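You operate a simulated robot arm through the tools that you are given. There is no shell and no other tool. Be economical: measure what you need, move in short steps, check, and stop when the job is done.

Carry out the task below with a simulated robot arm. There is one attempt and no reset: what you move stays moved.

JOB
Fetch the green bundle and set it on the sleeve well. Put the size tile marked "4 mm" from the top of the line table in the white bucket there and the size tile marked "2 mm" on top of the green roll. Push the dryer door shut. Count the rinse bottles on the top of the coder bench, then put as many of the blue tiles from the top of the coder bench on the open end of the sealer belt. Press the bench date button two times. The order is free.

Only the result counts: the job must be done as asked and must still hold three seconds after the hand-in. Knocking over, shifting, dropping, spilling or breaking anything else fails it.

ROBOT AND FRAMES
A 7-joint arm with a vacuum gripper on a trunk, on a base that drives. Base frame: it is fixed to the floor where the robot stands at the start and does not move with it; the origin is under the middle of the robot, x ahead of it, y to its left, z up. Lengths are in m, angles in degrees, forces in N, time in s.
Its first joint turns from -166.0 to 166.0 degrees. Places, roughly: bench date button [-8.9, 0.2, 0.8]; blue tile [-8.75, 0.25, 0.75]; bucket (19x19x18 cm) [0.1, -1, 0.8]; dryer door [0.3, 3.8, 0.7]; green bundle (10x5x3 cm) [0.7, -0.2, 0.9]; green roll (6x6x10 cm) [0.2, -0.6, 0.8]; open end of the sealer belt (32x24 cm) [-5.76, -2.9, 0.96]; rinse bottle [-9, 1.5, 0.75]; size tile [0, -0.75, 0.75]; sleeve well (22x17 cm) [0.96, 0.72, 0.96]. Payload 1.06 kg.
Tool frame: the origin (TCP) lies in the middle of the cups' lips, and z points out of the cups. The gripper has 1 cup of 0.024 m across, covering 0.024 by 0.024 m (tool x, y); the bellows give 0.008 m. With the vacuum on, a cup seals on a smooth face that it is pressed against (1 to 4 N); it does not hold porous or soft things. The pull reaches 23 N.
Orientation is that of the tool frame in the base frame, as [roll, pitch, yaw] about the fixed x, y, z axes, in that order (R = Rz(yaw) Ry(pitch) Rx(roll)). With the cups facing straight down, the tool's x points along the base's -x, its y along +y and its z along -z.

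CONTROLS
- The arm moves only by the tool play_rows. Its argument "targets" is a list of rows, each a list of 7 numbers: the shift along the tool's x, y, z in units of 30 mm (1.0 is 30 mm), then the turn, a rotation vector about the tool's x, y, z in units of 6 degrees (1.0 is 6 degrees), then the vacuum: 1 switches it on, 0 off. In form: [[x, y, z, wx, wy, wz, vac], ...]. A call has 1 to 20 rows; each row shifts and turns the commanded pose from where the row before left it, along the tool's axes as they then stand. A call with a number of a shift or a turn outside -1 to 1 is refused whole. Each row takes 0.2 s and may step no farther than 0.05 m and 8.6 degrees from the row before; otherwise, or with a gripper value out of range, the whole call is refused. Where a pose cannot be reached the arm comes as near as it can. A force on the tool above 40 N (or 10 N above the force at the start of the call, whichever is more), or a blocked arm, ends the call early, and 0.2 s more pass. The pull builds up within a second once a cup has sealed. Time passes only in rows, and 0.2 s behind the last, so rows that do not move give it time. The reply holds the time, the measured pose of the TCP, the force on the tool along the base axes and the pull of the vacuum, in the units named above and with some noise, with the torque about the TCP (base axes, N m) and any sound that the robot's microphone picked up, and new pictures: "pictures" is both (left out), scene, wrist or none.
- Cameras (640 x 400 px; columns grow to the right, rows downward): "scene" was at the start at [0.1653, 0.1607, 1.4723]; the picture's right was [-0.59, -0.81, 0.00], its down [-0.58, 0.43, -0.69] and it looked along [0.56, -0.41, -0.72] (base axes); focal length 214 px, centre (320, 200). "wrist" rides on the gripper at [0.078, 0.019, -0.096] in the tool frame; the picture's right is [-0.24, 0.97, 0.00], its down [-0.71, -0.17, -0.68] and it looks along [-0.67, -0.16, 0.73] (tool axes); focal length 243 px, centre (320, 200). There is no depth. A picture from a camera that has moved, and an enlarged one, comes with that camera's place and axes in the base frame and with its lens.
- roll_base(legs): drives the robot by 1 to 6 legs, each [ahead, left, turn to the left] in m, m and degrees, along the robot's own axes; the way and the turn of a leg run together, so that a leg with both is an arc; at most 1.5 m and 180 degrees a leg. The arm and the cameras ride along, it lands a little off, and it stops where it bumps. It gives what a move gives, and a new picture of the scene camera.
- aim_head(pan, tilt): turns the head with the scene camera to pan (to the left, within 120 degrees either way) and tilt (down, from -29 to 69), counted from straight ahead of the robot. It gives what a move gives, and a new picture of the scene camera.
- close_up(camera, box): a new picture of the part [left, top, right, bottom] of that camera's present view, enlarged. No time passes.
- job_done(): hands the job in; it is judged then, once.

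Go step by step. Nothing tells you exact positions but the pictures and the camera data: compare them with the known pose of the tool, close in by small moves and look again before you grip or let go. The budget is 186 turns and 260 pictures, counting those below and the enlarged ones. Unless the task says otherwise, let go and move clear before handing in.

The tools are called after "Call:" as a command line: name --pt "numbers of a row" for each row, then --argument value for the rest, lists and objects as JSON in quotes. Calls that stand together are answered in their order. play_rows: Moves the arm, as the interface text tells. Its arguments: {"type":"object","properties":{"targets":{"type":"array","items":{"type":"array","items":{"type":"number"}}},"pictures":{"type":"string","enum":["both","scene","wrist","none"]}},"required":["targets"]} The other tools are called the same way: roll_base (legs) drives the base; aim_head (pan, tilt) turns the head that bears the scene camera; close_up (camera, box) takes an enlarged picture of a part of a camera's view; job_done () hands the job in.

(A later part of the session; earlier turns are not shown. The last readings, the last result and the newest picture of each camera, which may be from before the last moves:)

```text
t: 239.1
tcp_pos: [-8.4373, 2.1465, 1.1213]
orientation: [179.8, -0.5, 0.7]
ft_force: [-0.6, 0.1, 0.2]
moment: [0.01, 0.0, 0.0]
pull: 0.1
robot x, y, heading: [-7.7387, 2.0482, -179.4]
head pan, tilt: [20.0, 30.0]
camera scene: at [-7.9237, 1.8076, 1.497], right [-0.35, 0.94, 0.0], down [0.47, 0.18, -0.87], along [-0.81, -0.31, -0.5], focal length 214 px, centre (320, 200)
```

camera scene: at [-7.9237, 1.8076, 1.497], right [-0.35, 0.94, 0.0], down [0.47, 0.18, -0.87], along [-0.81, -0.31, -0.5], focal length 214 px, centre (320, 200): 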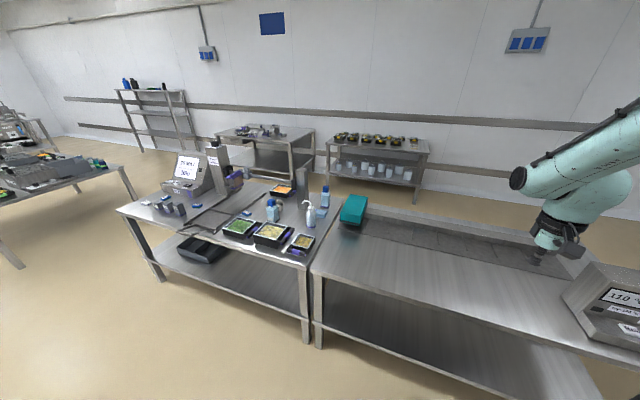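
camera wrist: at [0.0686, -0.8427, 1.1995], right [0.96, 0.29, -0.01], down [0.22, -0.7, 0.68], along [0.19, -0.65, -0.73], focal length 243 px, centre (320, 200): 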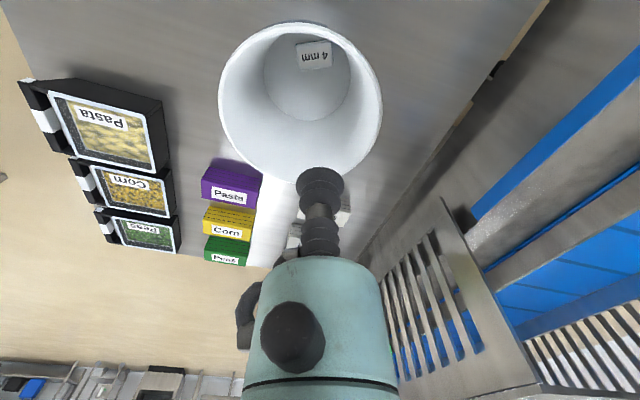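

Call:
close_up --camera "scene" --box '[200, 160, 360, 260]'

Call:
close_up --camera "scene" --box '[110, 130, 250, 240]'

```text
4.00 times, centred on (280, 210) of scene
camera zoom: at [-7.9237, 1.8076, 1.497], right [-0.35, 0.94, 0.0], down [0.47, 0.18, -0.87], along [-0.81, -0.31, -0.5], focal length 858 px, centre (480, 160)
```

zoom: 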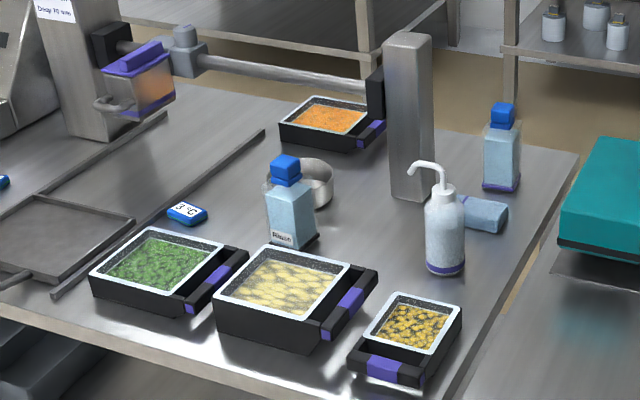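

```text
3.64 times, centred on (180, 185) of scene
camera zoom: at [-7.9237, 1.8076, 1.497], right [-0.35, 0.94, 0.0], down [0.47, 0.18, -0.87], along [-0.81, -0.31, -0.5], focal length 780 px, centre (829, 254)
```

zoom: 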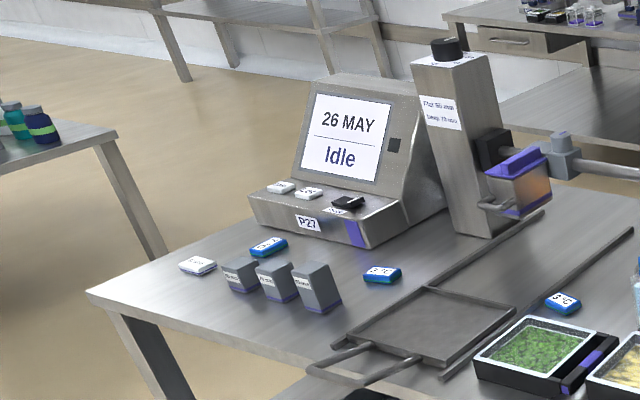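

I see three blue tiles and various bottles. I'll move closer to read the labels.

Call:
roll_base --legs '[[0, 1.0, -1]]'

Call:
aim_head --pan 0 --tilt 42

Call:
close_up --camera "scene" --box '[260, 60, 440, 240]'

```text
t: 241.6
tcp_pos: [-8.4324, 1.8184, 1.1221]
orientation: [179.8, -0.6, 1.5]
ft_force: [0.4, -0.2, 0.4]
moment: [-0.02, -0.02, 0.02]
pull: 0.1
robot x, y, heading: [-7.7404, 1.7332, -178.8]
head pan, tilt: [20.0, 30.0]
stopped in leg 1: the robot was blocked; the commanded pose is now the measured one
camera scene: at [-7.9174, 1.4866, 1.4971], right [-0.36, 0.93, 0.0], down [0.47, 0.18, -0.87], along [-0.81, -0.31, -0.5], focal length 214 px, centre (320, 200)
```

scene: 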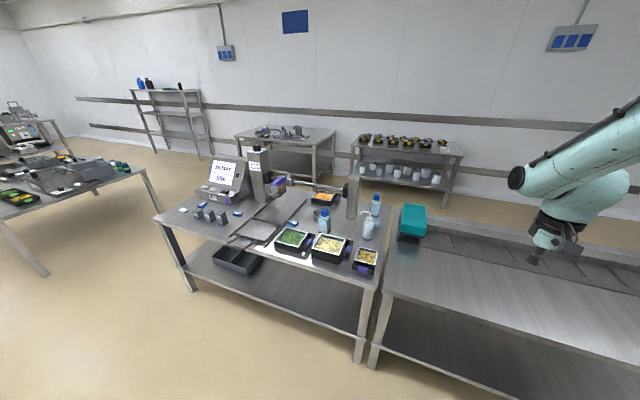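

```text
t: 242.4
tcp_pos: [-8.4327, 1.8188, 1.1211]
orientation: [179.7, -0.6, 1.6]
ft_force: [0.3, 0.8, 0.2]
moment: [-0.03, 0.0, 0.01]
pull: 0.0
robot x, y, heading: [-7.7388, 1.7313, -178.8]
head pan, tilt: [0.0, 42.0]
camera scene: at [-7.9162, 1.5168, 1.4788], right [-0.02, 1.0, 0.0], down [0.67, 0.01, -0.74], along [-0.74, -0.02, -0.67], focal length 214 px, centre (320, 200)
```

scene: 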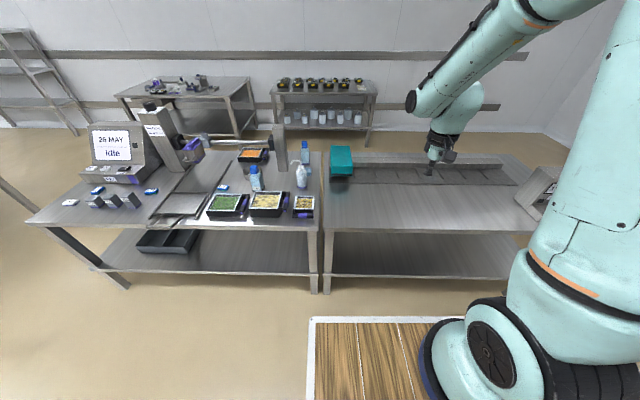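

```text
2.22 times, centred on (350, 150) of scene
camera zoom: at [-7.9162, 1.5168, 1.4788], right [-0.02, 1.0, 0.0], down [0.67, 0.01, -0.74], along [-0.74, -0.02, -0.67], focal length 477 px, centre (253, 311)
```

zoom: 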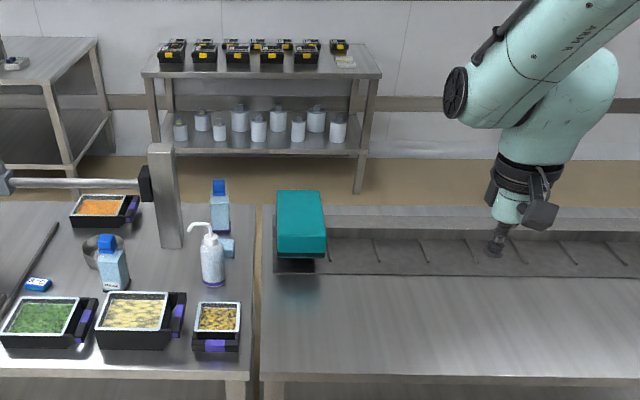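

The base was blocked on its left rear side, probably by the pillar or its shelf. I'll look there.

Call:
aim_head --pan 115 --tilt 40

```text
t: 244.3
tcp_pos: [-8.4337, 1.8181, 1.1204]
orientation: [179.8, -0.6, 1.5]
ft_force: [-0.1, -0.1, -0.1]
moment: [0.02, -0.02, -0.03]
pull: 0.0
robot x, y, heading: [-7.7361, 1.7286, -178.5]
head pan, tilt: [115.0, 40.0]
camera scene: at [-7.7954, 1.4422, 1.4818], right [-0.9, -0.44, 0.0], down [-0.28, 0.58, -0.77], along [0.34, -0.69, -0.64], focal length 214 px, centre (320, 200)
```

scene: 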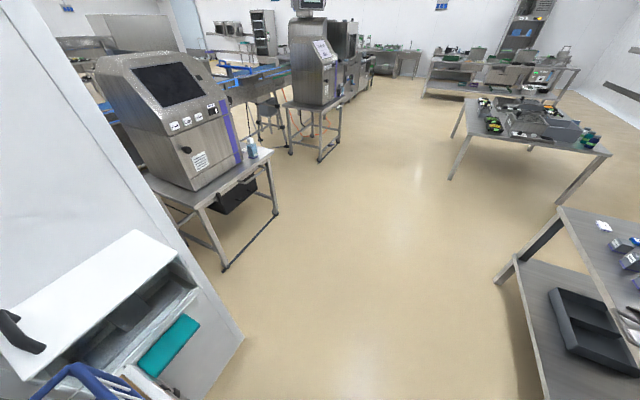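

The basket at the robot's rear touched the pillar's wall unit. I'll raise and retract the arm, move forward, and then go left.

Call:
play_rows --pt "1 0 -0.8 0 0 0 0" --pt "1 0 -0.8 0 0 0 0" --pt "1 0 -0.8 0 0 0 0" --pt "1 0 -0.8 0 0 0 0" --pt "1 0 -0.8 0 0 0 0" --pictures "none"

Call:
roll_base --legs '[[0, -0.05, 0], [0.25, 0, -1.3], [0, 0.85, 0]]'

Call:
aim_head --pan 5 --tilt 45

```text
t: 245.6
tcp_pos: [-8.2846, 1.8211, 1.2403]
orientation: [179.8, -0.5, 1.5]
ft_force: [-1.0, -0.2, -0.6]
moment: [0.01, 0.0, 0.01]
pull: 0.0
robot x, y, heading: [-7.7395, 1.7353, -178.9]
head pan, tilt: [115.0, 40.0]
```

```text
t: 252.0
tcp_pos: [-8.5202, 1.0171, 1.2396]
orientation: [179.8, -0.5, 1.7]
ft_force: [0.1, -0.5, 0.6]
moment: [0.0, 0.02, -0.01]
pull: 0.1
robot x, y, heading: [-7.976, 0.9291, -178.8]
head pan, tilt: [115.0, 40.0]
camera scene: at [-8.0294, 0.6396, 1.4816], right [-0.9, -0.44, 0.0], down [-0.29, 0.58, -0.77], along [0.34, -0.69, -0.64], focal length 214 px, centre (320, 200)
```

scene: 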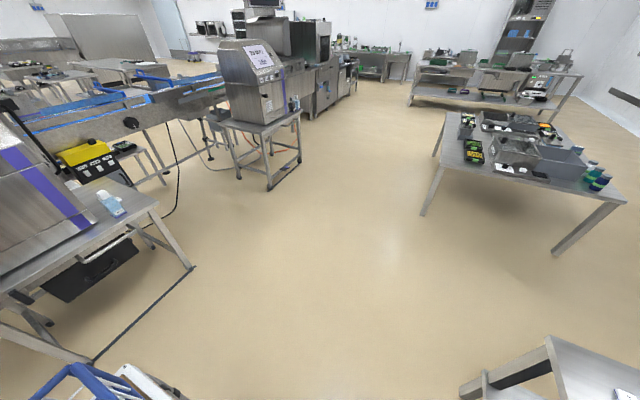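

```text
t: 253.9
tcp_pos: [-8.5201, 1.0168, 1.2408]
orientation: [179.8, -0.5, 1.7]
ft_force: [0.0, 0.2, 0.1]
moment: [-0.03, 0.02, -0.02]
pull: 0.0
robot x, y, heading: [-7.9728, 0.927, -178.4]
head pan, tilt: [5.0, 45.0]
camera scene: at [-8.148, 0.7066, 1.4744], right [-0.11, 0.99, 0.0], down [0.7, 0.08, -0.71], along [-0.7, -0.08, -0.71], focal length 214 px, centre (320, 200)
```

scene: 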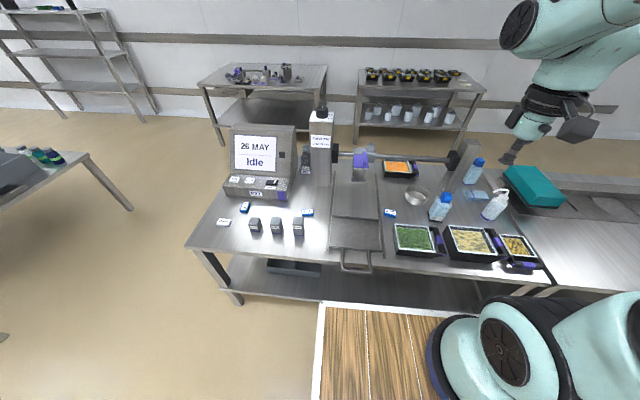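

Good position. I'll enlarge the bottles, the coder panel and the tiles.

Call:
close_up --camera "scene" --box '[400, 150, 520, 230]'

Call:
close_up --camera "scene" --box '[210, 160, 320, 240]'

Call:
close_up --camera "scene" --box '[320, 120, 520, 280]'

```text
5.00 times, centred on (460, 190) of scene
camera zoom: at [-8.148, 0.7066, 1.4744], right [-0.11, 0.99, 0.0], down [0.7, 0.08, -0.71], along [-0.7, -0.08, -0.71], focal length 1072 px, centre (-380, 250)
```

zoom: 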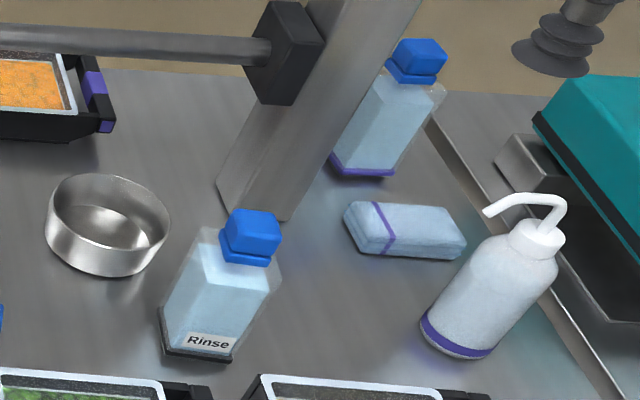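

```text
5.00 times, centred on (265, 200) of scene
camera zoom: at [-8.148, 0.7066, 1.4744], right [-0.11, 0.99, 0.0], down [0.7, 0.08, -0.71], along [-0.7, -0.08, -0.71], focal length 1072 px, centre (595, 200)
```

zoom: 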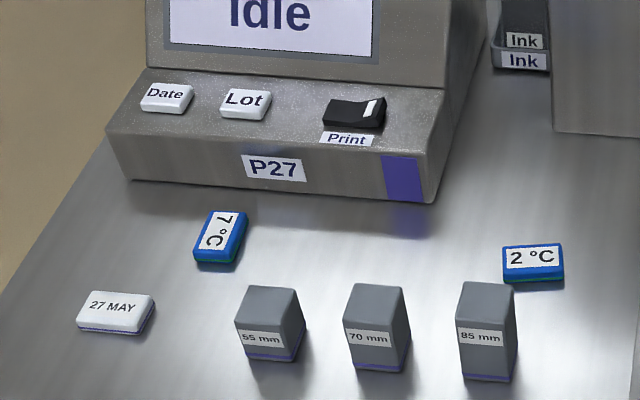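

```text
2.50 times, centred on (420, 200) of scene
camera zoom: at [-8.148, 0.7066, 1.4744], right [-0.11, 0.99, 0.0], down [0.7, 0.08, -0.71], along [-0.7, -0.08, -0.71], focal length 536 px, centre (70, 200)
```

zoom: 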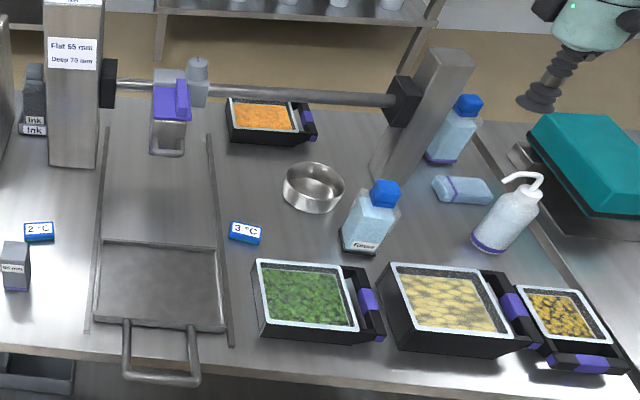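

One bottle is labelled "Rinse"; the second blue-capped one is partly hidden by the post. I'll look with the wrist camera too.

Call:
close_up --camera "wrist" --box '[0, 0, 640, 400]'

```text
1.00 times, centred on (320, 200) of wrist (not enlarged: the box is as wide or as high as the picture)
camera zoom: at [-8.4429, 1.0014, 1.337], right [-0.21, -0.98, 0.0], down [-0.72, 0.15, 0.68], along [-0.66, 0.14, -0.73], focal length 243 px, centre (320, 200)
```

zoom: 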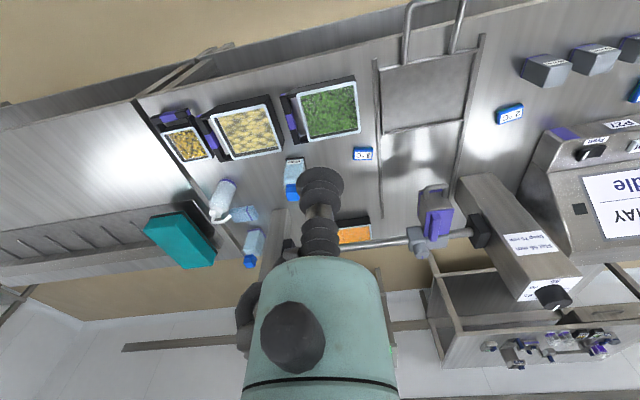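

Call:
close_up --camera "wrist" --box '[190, 140, 310, 280]'

Call:
close_up --camera "scene" --box '[450, 140, 490, 200]'

```text
2.86 times, centred on (250, 210) of wrist
camera zoom: at [-8.4429, 1.0014, 1.337], right [-0.21, -0.98, 0.0], down [-0.72, 0.15, 0.68], along [-0.66, 0.14, -0.73], focal length 693 px, centre (520, 171)
```

zoom: 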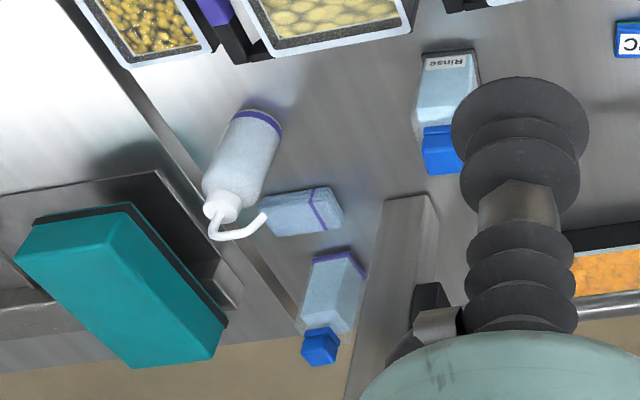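

```text
6.67 times, centred on (470, 170) of scene
camera zoom: at [-8.148, 0.7066, 1.4744], right [-0.11, 0.99, 0.0], down [0.7, 0.08, -0.71], along [-0.7, -0.08, -0.71], focal length 1430 px, centre (-680, 400)
```

zoom: 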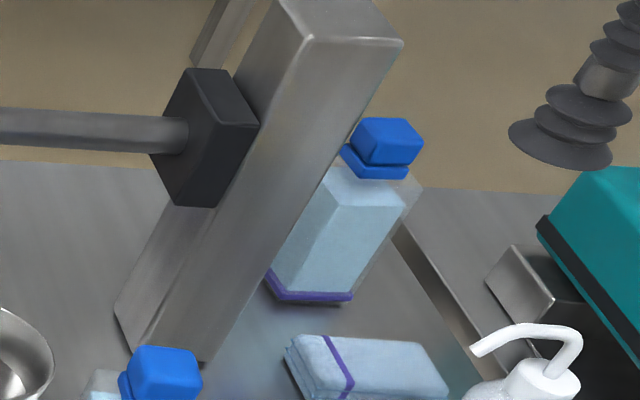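

Bottle 2 shows no label from here. I'll compare both more closely, and check that nothing else is hidden behind the coder.

Call:
close_up --camera "scene" --box '[425, 185, 460, 225]'

Call:
close_up --camera "scene" --box '[480, 180, 520, 225]'

Call:
close_up --camera "wrist" --box '[420, 100, 640, 300]'

```text
10.00 times, centred on (442, 205) of scene
camera zoom: at [-8.148, 0.7066, 1.4744], right [-0.11, 0.99, 0.0], down [0.7, 0.08, -0.71], along [-0.7, -0.08, -0.71], focal length 2145 px, centre (-905, 150)
```

zoom: 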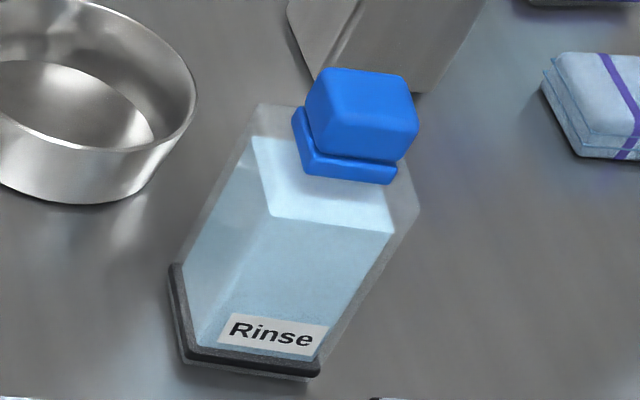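

```text
8.89 times, centred on (500, 202) of scene
camera zoom: at [-8.148, 0.7066, 1.4744], right [-0.11, 0.99, 0.0], down [0.7, 0.08, -0.71], along [-0.7, -0.08, -0.71], focal length 1906 px, centre (-1280, 178)
```

zoom: 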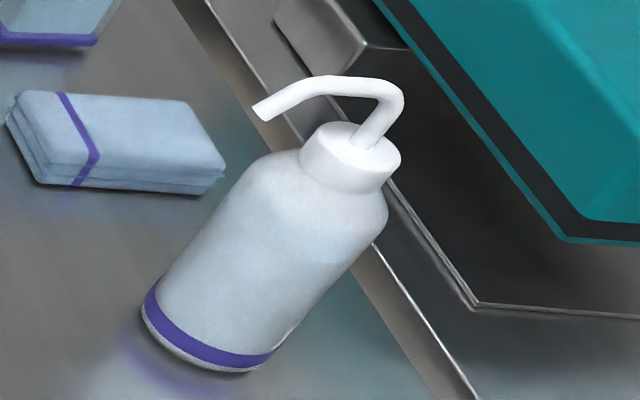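

```text
2.00 times, centred on (530, 200) of wrist
camera zoom: at [-8.4429, 1.0014, 1.337], right [-0.21, -0.98, 0.0], down [-0.72, 0.15, 0.68], along [-0.66, 0.14, -0.73], focal length 485 px, centre (-100, 200)
```

zoom: 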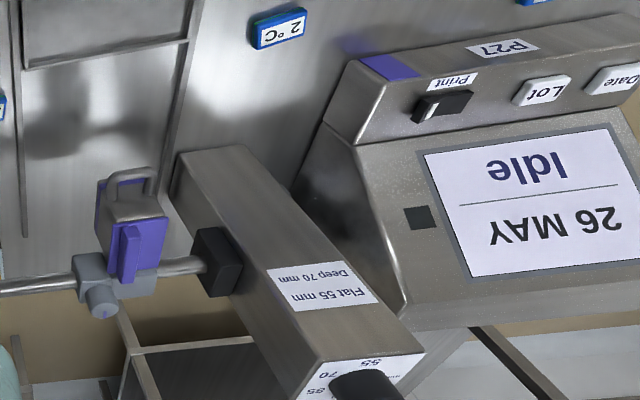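

I'll settle the count after seeing the bottles from the other side. First I'll move left in front of the coder for the date button and the tiles.

Call:
roll_base --legs '[[0.06, 0.6, -1.4]]'

Call:
aim_head --pan 0 --tilt 48

Call:
close_up --camera "scene" --box '[240, 90, 440, 240]'

```text
t: 257.3
tcp_pos: [-8.5754, 0.4369, 1.24]
orientation: [179.7, -0.6, -1.0]
ft_force: [-0.4, -0.3, 0.5]
moment: [-0.01, -0.02, 0.02]
pull: 0.1
robot x, y, heading: [-8.031, 0.3214, 178.8]
head pan, tilt: [5.0, 45.0]
camera scene: at [-8.2172, 0.1102, 1.4744], right [-0.07, 1.0, 0.0], down [0.71, 0.05, -0.71], along [-0.71, -0.05, -0.71], focal length 214 px, centre (320, 200)
```

scene: 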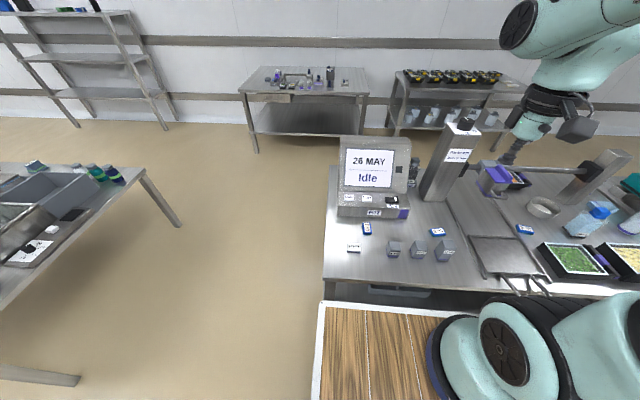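

```text
t: 257.9
tcp_pos: [-8.5754, 0.4375, 1.2413]
orientation: [179.8, -0.4, -0.9]
ft_force: [-0.2, 0.1, -0.9]
moment: [-0.01, 0.0, 0.01]
pull: 0.0
robot x, y, heading: [-8.0305, 0.3227, 179.0]
head pan, tilt: [0.0, 48.0]
camera scene: at [-8.2149, 0.1173, 1.4702], right [0.02, 1.0, 0.0], down [0.74, -0.01, -0.67], along [-0.67, 0.01, -0.74], focal length 214 px, centre (320, 200)
```

scene: 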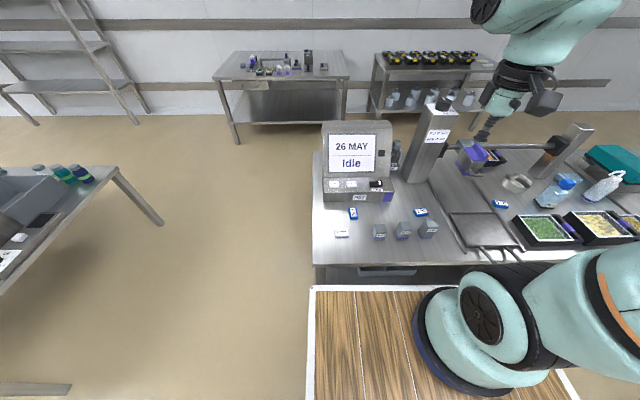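

```text
2.67 times, centred on (340, 165) of scene
camera zoom: at [-8.2149, 0.1173, 1.4702], right [0.02, 1.0, 0.0], down [0.74, -0.01, -0.67], along [-0.67, 0.01, -0.74], focal length 572 px, centre (267, 293)
```

zoom: 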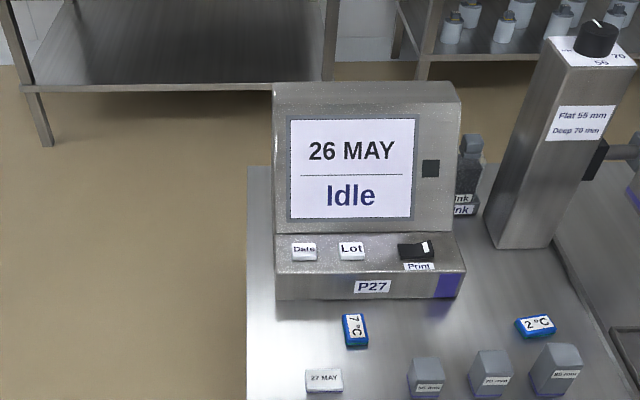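

The date button is at about (-8.905, 0.188, 0.795). I'll move the tool over it and lower partway.

Call:
play_rows --pt "-0.98 0.75 0 0 0 0 0" --pt "-0.98 0.75 0 0 0 0 0" --pt "-0.98 0.75 0 0 0 0 0" --pt "-0.98 0.75 0 0 0 0 0" --pt "-0.98 0.75 0 0 0 0 0" --pt "-0.98 0.75 0 0 0 0 0" --pt "-0.98 0.75 0 0 0 0 0" --pt "-0.98 0.75 0 0 0 0 0" --pt "-0.98 0.75 0 0 0 0 0" --pt "-0.98 0.75 0 0 0 0 0" --pt "-0.9 0.75 0 0 0 0 0" --pt "0 0 1 0 0 0 0" --pt "0 0 1 0 0 0 0" --pt "0 0 1 0 0 0 0" --pt "0 0 1 0 0 0 0" --pt "0 0 1 0 0 0 0" --pt "0 0 1 0 0 0 0"

```text
t: 261.5
tcp_pos: [-8.8997, 0.1927, 1.0607]
orientation: [179.7, -0.4, -0.9]
ft_force: [-0.3, -0.4, -0.3]
moment: [0.02, 0.02, 0.01]
pull: 0.0
robot x, y, heading: [-8.0335, 0.3241, 178.8]
head pan, tilt: [0.0, 48.0]
camera scene: at [-8.2147, 0.1173, 1.4702], right [0.02, 1.0, 0.0], down [0.74, -0.02, -0.67], along [-0.67, 0.01, -0.74], focal length 214 px, centre (320, 200)
camera wrist: at [-8.8229, 0.1752, 1.1563], right [-0.25, -0.97, 0.0], down [-0.71, 0.18, 0.68], along [-0.66, 0.17, -0.73], focal length 243 px, centre (320, 200)
```

scene: 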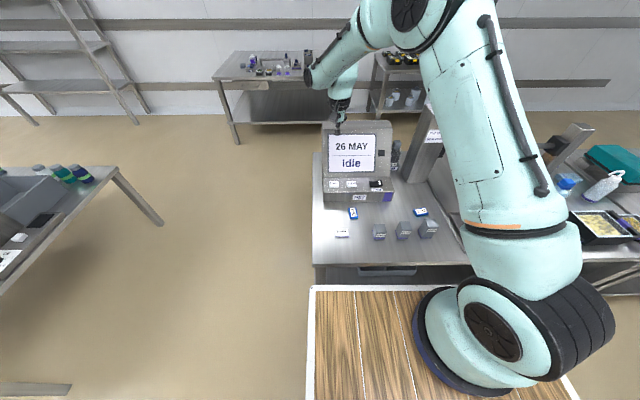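
wrist: 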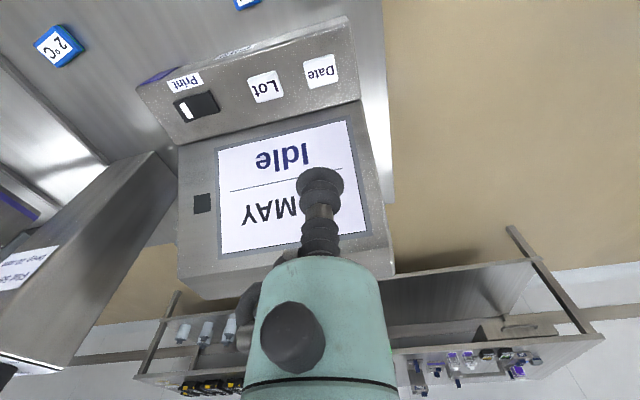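

Date is at about (-8.912, 0.196). I'll lower and recheck.

Call:
play_rows --pt "-0.35 -0.1 1 0 0 0 0" --pt "0 0 1 0 0 0 0" --pt "0 0 1 0 0 0 0" --pt "0 0 1 0 0 0 0" --pt "0 0 1 0 0 0 0" --pt "0 0 1 0 0 0 0"

Call:
close_up --camera "scene" --box '[300, 100, 420, 220]'

```text
t: 262.9
tcp_pos: [-8.9083, 0.1954, 0.878]
orientation: [179.8, -0.4, -1.0]
ft_force: [1.7, -0.5, -0.3]
moment: [0.02, 0.01, -0.02]
pull: 0.1
robot x, y, heading: [-8.0374, 0.3272, 178.7]
head pan, tilt: [0.0, 48.0]
camera scene: at [-8.2146, 0.1173, 1.4702], right [0.02, 1.0, 0.0], down [0.74, -0.02, -0.67], along [-0.67, 0.01, -0.74], focal length 214 px, centre (320, 200)
camera wrist: at [-8.8305, 0.1769, 0.9748], right [-0.25, -0.97, 0.0], down [-0.71, 0.19, 0.68], along [-0.66, 0.17, -0.73], focal length 243 px, centre (320, 200)
```

scene: 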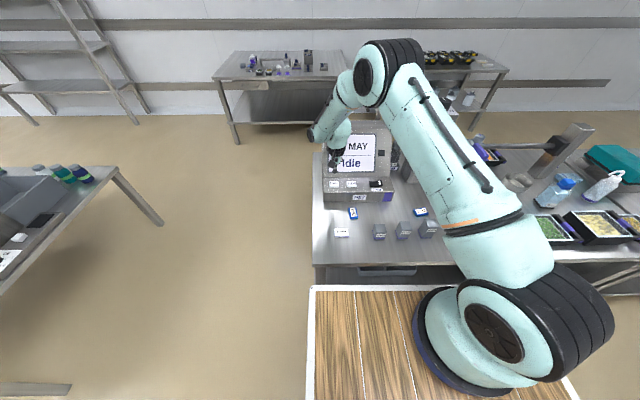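
wrist: 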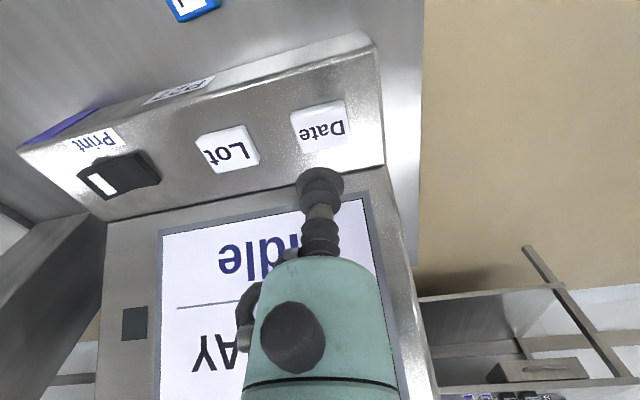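

```text
3.33 times, centred on (360, 160) of scene
camera zoom: at [-8.2146, 0.1173, 1.4702], right [0.02, 1.0, 0.0], down [0.74, -0.02, -0.67], along [-0.67, 0.01, -0.74], focal length 715 px, centre (187, 333)
```

zoom: 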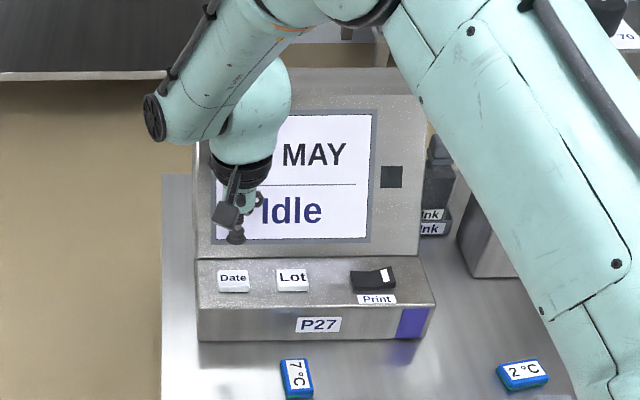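

Aligned over "Date". I'll lower slowly until it clicks.

Call:
play_rows --pt "0 0 0.9 0 0 0 0" --pt "0 0 0.6 0 0 0 0" --pt "0 0 0.15 0 0 0 0" --pt "0 0 0.15 0 0 0 0" --pt "0 0 0.1 0 0 0 0" --pictures "wrist"

```text
t: 264.1
tcp_pos: [-8.908, 0.1959, 0.8211]
orientation: [179.8, -0.6, -0.9]
ft_force: [-0.6, -0.4, 0.5]
moment: [0.01, 0.02, -0.03]
pull: 0.0
robot x, y, heading: [-8.0327, 0.3239, 178.9]
head pan, tilt: [0.0, 48.0]
camera wrist: at [-8.8316, 0.1774, 0.9178], right [-0.25, -0.97, 0.0], down [-0.71, 0.18, 0.68], along [-0.66, 0.17, -0.73], focal length 243 px, centre (320, 200)
```

wrist: 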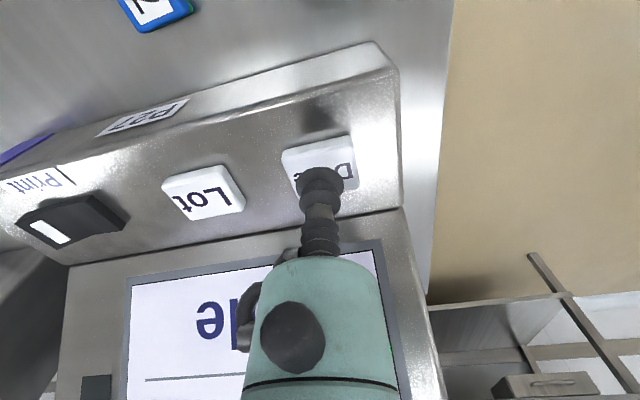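

Call:
play_rows --pt "0 0 0.12 0 0 0 0" --pt "0 0 0.12 0 0 0 0" --pt "0 0 0.1 0 0 0 0" --pt "0 0 0.1 0 0 0 0" --pictures "none"

```text
t: 265.1
tcp_pos: [-8.9074, 0.197, 0.8079]
orientation: [179.9, -0.4, -0.9]
ft_force: [1.0, 0.0, -0.2]
moment: [0.0, 0.03, -0.02]
pull: 0.1
robot x, y, heading: [-8.0345, 0.3218, 178.9]
head pan, tilt: [0.0, 48.0]
```

Call:
play_rows --pt "0 0 0.1 0 0 0 0" --pt "0 0 0.1 0 0 0 0" --pt "0 0 0.1 0 0 0 0" --pictures "none"

```text
t: 265.9
tcp_pos: [-8.909, 0.1964, 0.7985]
orientation: [179.8, -0.4, -0.9]
ft_force: [0.5, 0.5, 0.2]
moment: [-0.04, 0.02, -0.01]
pull: 0.0
robot x, y, heading: [-8.0325, 0.3276, 178.9]
head pan, tilt: [0.0, 48.0]
```

Call:
play_rows --pt "0 0 0.08 0 0 0 0" --pt "0 0 0.08 0 0 0 0" --pt "0 0 0.08 0 0 0 0" --pictures "wrist"

```text
t: 266.7
tcp_pos: [-8.9082, 0.196, 0.7903]
orientation: [179.7, -0.4, -1.0]
ft_force: [-0.9, 2.1, 2.9]
moment: [-0.07, -0.06, -0.02]
pull: 0.1
robot x, y, heading: [-8.0312, 0.3231, 178.5]
head pan, tilt: [0.0, 48.0]
heard: click
camera wrist: at [-8.8313, 0.1772, 0.8875], right [-0.25, -0.97, 0.0], down [-0.71, 0.18, 0.68], along [-0.66, 0.17, -0.73], focal length 243 px, centre (320, 200)
```

wrist: 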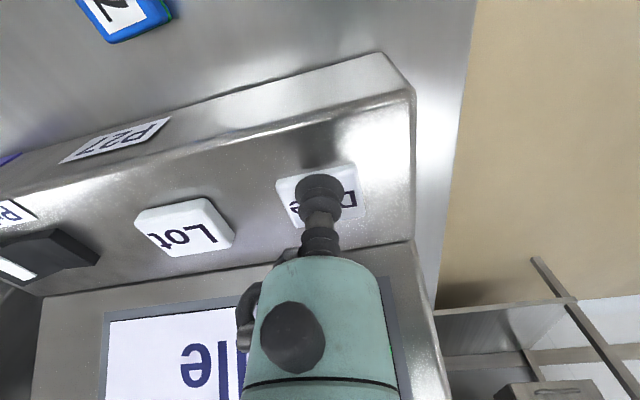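

A click at z 0.790. I'll rise 1.5 cm and check the display.

Call:
play_rows --pt "0 0 -0.25 0 0 0 0" --pt "0 0 -0.35 0 0 0 0" --pt "0 0 0 0 0 0 0" --pt "0 0 0 0 0 0 0" --pictures "none"

Call:
close_up --camera "scene" --box '[300, 100, 420, 220]'

```text
t: 267.7
tcp_pos: [-8.9084, 0.1961, 0.808]
orientation: [179.8, -0.5, -0.9]
ft_force: [-0.9, 0.6, 0.1]
moment: [0.03, 0.03, 0.0]
pull: 0.1
robot x, y, heading: [-8.0316, 0.322, 178.5]
head pan, tilt: [0.0, 48.0]
```

```text
3.33 times, centred on (360, 160) of scene
camera zoom: at [-8.2149, 0.1172, 1.4702], right [0.02, 1.0, 0.0], down [0.74, -0.02, -0.67], along [-0.67, 0.01, -0.74], focal length 715 px, centre (187, 333)
```

zoom: 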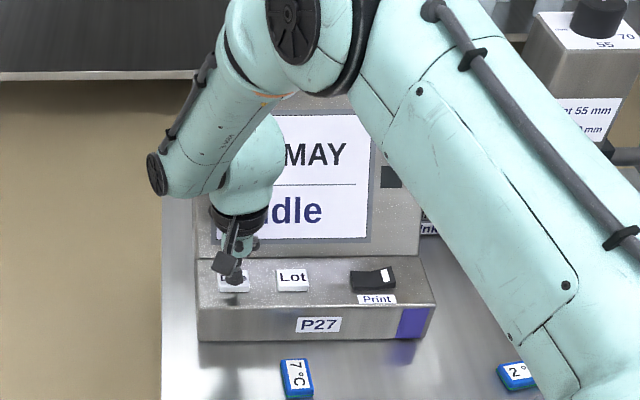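

Now the second press, to the same depth.

Call:
play_rows --pt "0 0 0.35 0 0 0 0" --pt "0 0 0.1 0 0 0 0" --pt "0 0 0.08 0 0 0 0" --pt "0 0 0.07 0 0 0 0" --pictures "none"

```text
t: 268.7
tcp_pos: [-8.9066, 0.1966, 0.7924]
orientation: [179.8, -0.3, -0.9]
ft_force: [0.5, -0.3, 3.0]
moment: [0.0, -0.01, 0.0]
pull: 0.1
robot x, y, heading: [-8.0311, 0.3276, 178.7]
head pan, tilt: [0.0, 48.0]
heard: click
```

Second click heard. I'll rise straight up and read the display.

Call:
play_rows --pt "0 0 -0.6 0 0 0 0" --pt "0 0 -1 0 0 0 0" --pt "0 0 -1 0 0 0 0" --pt "0 0 -1 0 0 0 0" --pt "0.5 0 -1 0 0 0 0" --pt "1 0 -1 0 0 0 0" --pt "1 0 -1 0 0 0 0" --pt "1 0 -0.5 0 0 0 0" --pt "1 0 0 0 0 0 0"

Call:
close_up --camera "scene" --box '[300, 100, 440, 260]'

```text
t: 270.7
tcp_pos: [-8.7741, 0.1947, 1.0087]
orientation: [179.8, -0.4, -1.0]
ft_force: [0.0, -0.4, -0.9]
moment: [-0.02, -0.02, 0.0]
pull: 0.2
robot x, y, heading: [-8.0316, 0.3267, 178.5]
head pan, tilt: [0.0, 48.0]
camera scene: at [-8.2153, 0.1173, 1.4701], right [0.02, 1.0, 0.0], down [0.74, -0.02, -0.67], along [-0.67, 0.01, -0.74], focal length 214 px, centre (320, 200)
camera wrist: at [-8.6967, 0.175, 1.105], right [-0.25, -0.97, 0.0], down [-0.71, 0.19, 0.68], along [-0.66, 0.17, -0.73], focal length 243 px, centre (320, 200)
```

scene: 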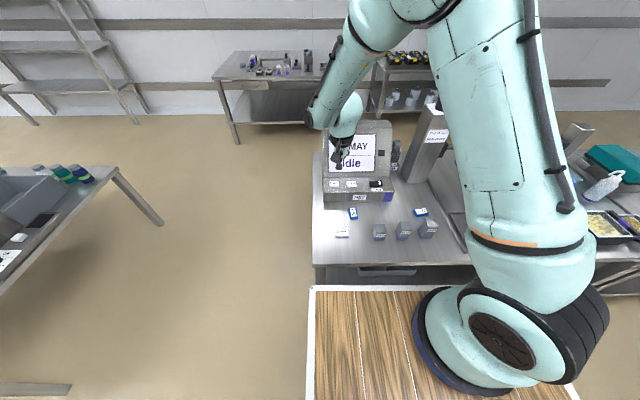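
wrist: 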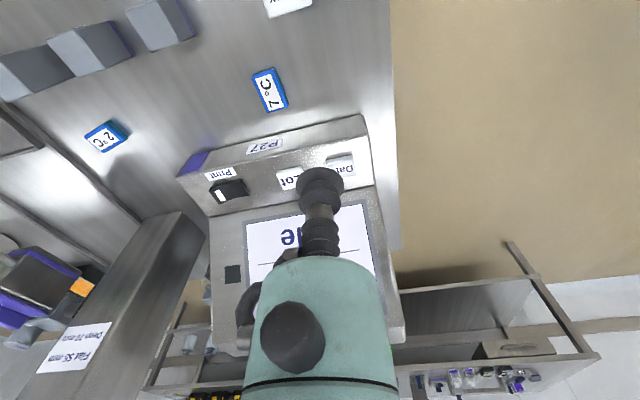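

```text
2.50 times, centred on (370, 180) of scene
camera zoom: at [-8.2153, 0.1173, 1.4701], right [0.02, 1.0, 0.0], down [0.74, -0.02, -0.67], along [-0.67, 0.01, -0.74], focal length 536 px, centre (195, 250)
```

zoom: 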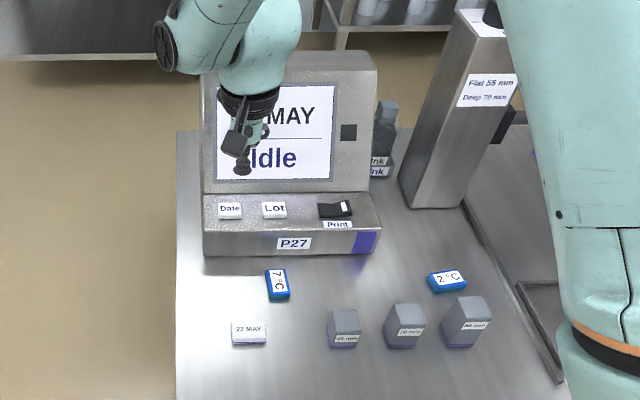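

Now the first blue tile, "7 °C", at about (-8.78, 0.267). I'll go over it and lower.

Call:
play_rows --pt "-0.1 -0.8 0 0 0 0 0" --pt "-0.1 -0.8 0.5 0 0 0 0" --pt "0 -0.8 1 0 0 0 0" --pt "0 0 1 0 0 0 0" --pt "0 0 1 0 0 0 0" --pt "0 0 1 0 0 0 0" --pt "0 0 1 0 0 0 0"

Call:
close_up --camera "scene" --box '[300, 100, 440, 260]'

```text
t: 272.3
tcp_pos: [-8.7796, 0.2636, 0.8416]
orientation: [179.7, -0.4, -0.9]
ft_force: [-0.3, -0.1, -0.1]
moment: [0.01, 0.04, 0.0]
pull: 0.1
robot x, y, heading: [-8.0309, 0.3302, 179.0]
head pan, tilt: [0.0, 48.0]
camera scene: at [-8.2147, 0.1173, 1.4702], right [0.02, 1.0, 0.0], down [0.74, -0.02, -0.67], along [-0.67, 0.01, -0.74], focal length 214 px, centre (320, 200)
camera wrist: at [-8.702, 0.2451, 0.9385], right [-0.25, -0.97, 0.0], down [-0.71, 0.19, 0.68], along [-0.66, 0.17, -0.73], focal length 243 px, centre (320, 200)
```

scene: 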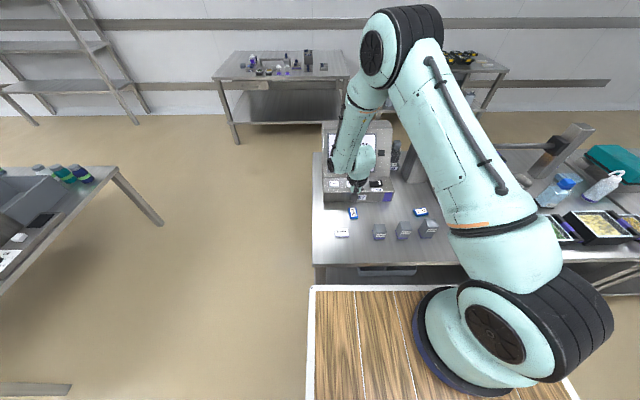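
wrist: 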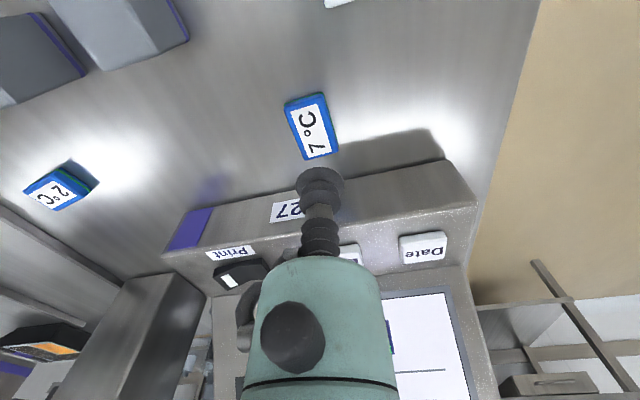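

```text
2.50 times, centred on (370, 180) of scene
camera zoom: at [-8.2147, 0.1173, 1.4702], right [0.02, 1.0, 0.0], down [0.74, -0.02, -0.67], along [-0.67, 0.01, -0.74], focal length 536 px, centre (195, 250)
```

zoom: 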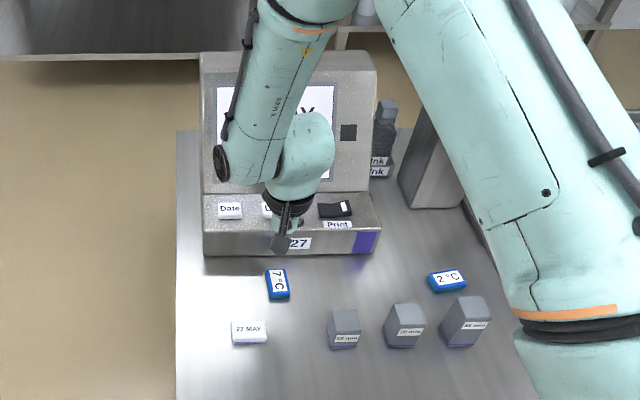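

Call:
play_rows --pt "-0.1 -0.3 1 0 0 0 1" --pt "0 0 1 0 0 0 1" --pt "0 0 0.25 0 0 0 1" --pt "0 0 0.12 0 0 0 1" --pt "0 0 0 0 0 0 1" --pictures "wrist"

```text
t: 273.5
tcp_pos: [-8.7803, 0.2745, 0.7702]
orientation: [179.8, -0.4, -1.0]
ft_force: [0.4, 0.7, 0.2]
moment: [0.0, -0.02, 0.0]
pull: 0.0
robot x, y, heading: [-8.0327, 0.3259, 178.8]
head pan, tilt: [0.0, 48.0]
camera wrist: at [-8.7036, 0.2551, 0.8673], right [-0.25, -0.97, 0.0], down [-0.71, 0.19, 0.68], along [-0.66, 0.17, -0.73], focal length 243 px, centre (320, 200)
```

wrist: 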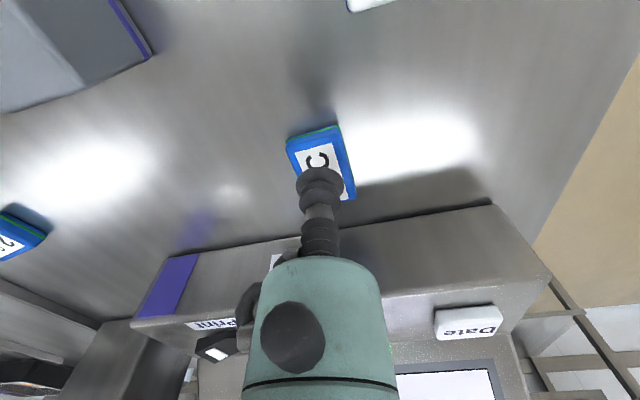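

Call:
play_rows --pt "0 0 0.1 0 0 0 1" --pt "0 0 0.1 0 0 0 1" --pt "0 0 0.08 0 0 0 1" --pt "0 0 0 0 0 0 1" --pt "0 0 0 0 0 0 1" --pictures "none"

```text
t: 274.7
tcp_pos: [-8.7794, 0.2752, 0.761]
orientation: [179.9, -0.5, -1.0]
ft_force: [-0.2, -1.2, -0.5]
moment: [0.03, 0.01, 0.02]
pull: 0.1
robot x, y, heading: [-8.0318, 0.3255, 178.8]
head pan, tilt: [0.0, 48.0]
```

Call:
play_rows --pt "0 0 0.08 0 0 0 1" --pt "0 0 0.08 0 0 0 1" --pt "0 0 0.08 0 0 0 1" --pt "0 0 0.06 0 0 0 1" --pt "0 0 0 0 0 0 1" --pictures "wrist"

```text
t: 275.9
tcp_pos: [-8.7809, 0.2755, 0.7518]
orientation: [179.8, -0.5, -0.9]
ft_force: [0.4, -0.3, 0.5]
moment: [-0.01, -0.01, -0.02]
pull: 0.2
robot x, y, heading: [-8.0314, 0.3268, 178.8]
head pan, tilt: [0.0, 48.0]
camera wrist: at [-8.7027, 0.2565, 0.8483], right [-0.25, -0.97, 0.0], down [-0.71, 0.18, 0.68], along [-0.66, 0.17, -0.73], focal length 243 px, centre (320, 200)
```

wrist: 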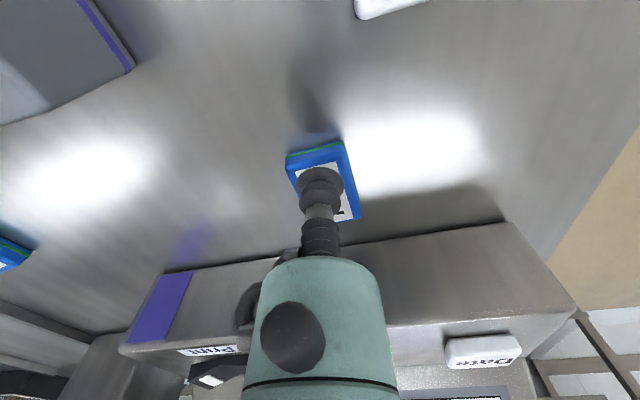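

Call:
play_rows --pt "0 0 0.1 0 0 0 1" --pt "0 0 0.08 0 0 0 1" --pt "0 0 0.08 0 0 0 1" --pt "0 0 0.08 0 0 0 1" --pt "0 0 0 0 0 0 1" --pictures "none"

```text
t: 277.1
tcp_pos: [-8.78, 0.2761, 0.7436]
orientation: [179.8, -0.6, -0.9]
ft_force: [0.3, -0.4, -0.2]
moment: [0.0, 0.0, -0.01]
pull: 0.2
robot x, y, heading: [-8.0282, 0.3238, 178.7]
head pan, tilt: [0.0, 48.0]
```

Call:
play_rows --pt "0 0 0.08 0 0 0 1" --pt "0 0 0.08 0 0 0 1" --pt "0 0 0.08 0 0 0 1" --pt "0 0 0 0 0 0 1" --pt "0 0 0 0 0 0 1" --pictures "wrist"

```text
t: 278.3
tcp_pos: [-8.7804, 0.2756, 0.7336]
orientation: [179.9, -0.4, -1.0]
ft_force: [-0.7, 0.1, 1.4]
moment: [-0.05, -0.02, -0.01]
pull: 0.0
robot x, y, heading: [-8.0344, 0.3251, 178.9]
head pan, tilt: [0.0, 48.0]
camera wrist: at [-8.7029, 0.2562, 0.8314], right [-0.25, -0.97, 0.0], down [-0.71, 0.18, 0.68], along [-0.66, 0.17, -0.73], focal length 243 px, centre (320, 200)
```

wrist: 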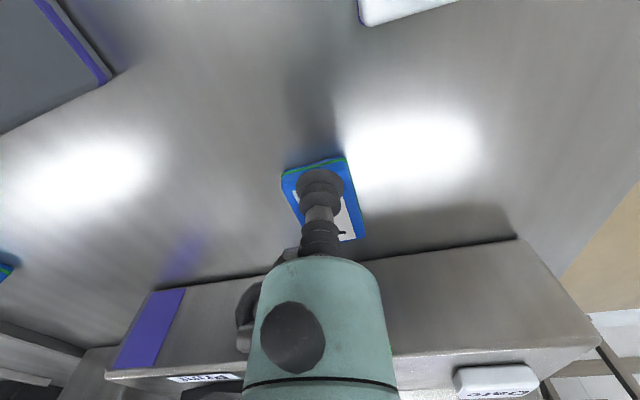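

Touching now; I'll lift a hair, shift 7 mm toward the tile's centre and press.

Call:
play_rows --pt "0 0 -0.25 0 0 0 1" --pt "-0.25 0 0 0 0 0 1" --pt "0 0 0.25 0 0 0 1" --pt "0 0 0.06 0 0 0 1" --pt "0 0 0.05 0 0 0 1" --pt "0 0 0 0 0 0 1" --pt "0 0 0 0 0 0 1" --pt "0 0 0 0 0 0 1" --pictures "none"

```text
t: 280.1
tcp_pos: [-8.7872, 0.2749, 0.7308]
orientation: [179.8, -0.4, -0.9]
ft_force: [-3.9, -1.3, 8.9]
moment: [0.01, 0.03, 0.02]
pull: 22.9
robot x, y, heading: [-8.0344, 0.3269, 179.0]
head pan, tilt: [0.0, 48.0]
```

Sealed. I'll lift and retract, then look toward the sealer.

Call:
play_rows --pt "0 0 -0.5 0 0 0 1" --pt "0 0 -1 0 0 0 1" --pt "0 0 -1 0 0 0 1" --pt "0 0 -1 0 0 0 1" --pt "0 0 -1 0 0 0 1" --pt "0 0 -1 0 0 0 1" --pt "0 0 -1 0 0 0 1" --pt "0.5 0 -1 0 0 0 1" --pt "1 0 -1 0 0 0 1" --pt "1 0 -1 0 0 0 1" --pt "1 0 -1 0 0 0 1" --pt "1 0 -1 0 0 0 1" --pt "1 0 -1 0 0 0 1" --pt "1 0 -1 0 0 0 1" --pt "1 0 0 0 0 0 1" --pictures "none"

Call:
close_up --camera "scene" --box '[300, 80, 460, 260]'

Call:
aim_head --pan 105 --tilt 22

```text
t: 283.3
tcp_pos: [-8.5665, 0.2722, 1.1374]
orientation: [179.9, -0.5, -0.9]
ft_force: [0.4, -0.7, -0.9]
moment: [0.05, -0.01, -0.01]
pull: 22.9
robot x, y, heading: [-8.0305, 0.3278, 178.7]
head pan, tilt: [0.0, 48.0]
```

```text
2.22 times, centred on (380, 170) of scene
camera zoom: at [-8.2153, 0.1171, 1.4701], right [0.02, 1.0, 0.0], down [0.74, -0.02, -0.67], along [-0.67, 0.01, -0.74], focal length 477 px, centre (187, 267)
```

zoom: 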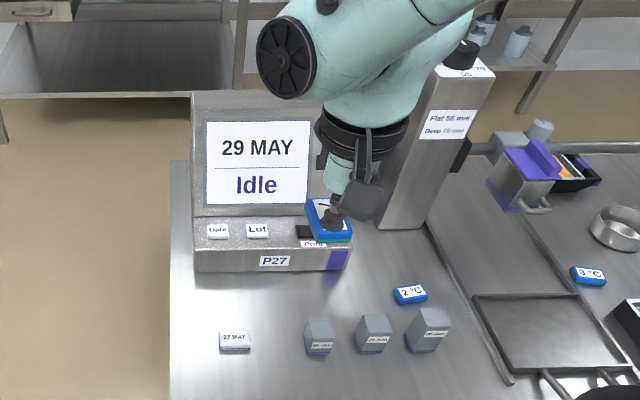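

```text
t: 285.2
tcp_pos: [-8.5663, 0.2732, 1.1384]
orientation: [179.8, -0.5, -0.8]
ft_force: [0.6, -0.4, -0.9]
moment: [-0.03, -0.03, -0.02]
pull: 23.4
robot x, y, heading: [-8.0345, 0.3229, 178.8]
head pan, tilt: [105.0, 22.0]
camera scene: at [-8.1139, 0.0255, 1.5098], right [-0.97, -0.24, 0.0], down [-0.09, 0.36, -0.93], along [0.22, -0.9, -0.37], focal length 214 px, centre (320, 200)
```

scene: 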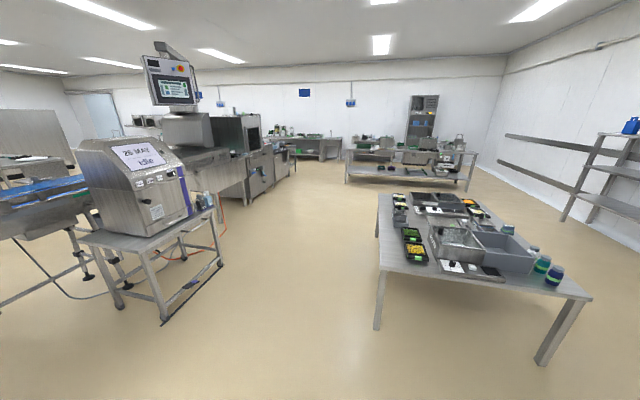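

The display reads "29 MAY"; two clicks were heard, so I'll check it again later. Now I'll look at the sealer area.

Call:
close_up --camera "scene" --box '[60, 90, 320, 260]'

```text
2.35 times, centred on (190, 175) of scene
camera zoom: at [-8.1139, 0.0255, 1.5098], right [-0.97, -0.24, 0.0], down [-0.09, 0.36, -0.93], along [0.22, -0.9, -0.37], focal length 505 px, centre (626, 259)
```

zoom: 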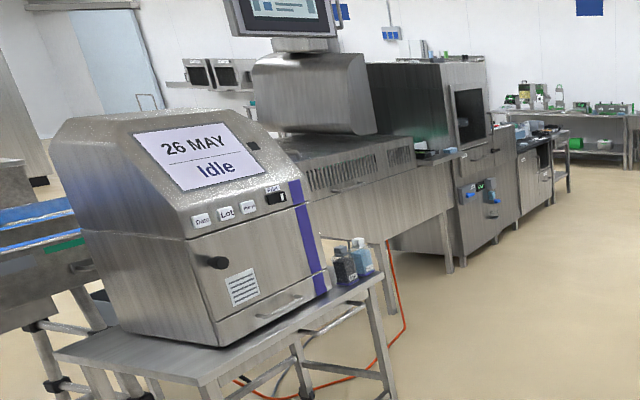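

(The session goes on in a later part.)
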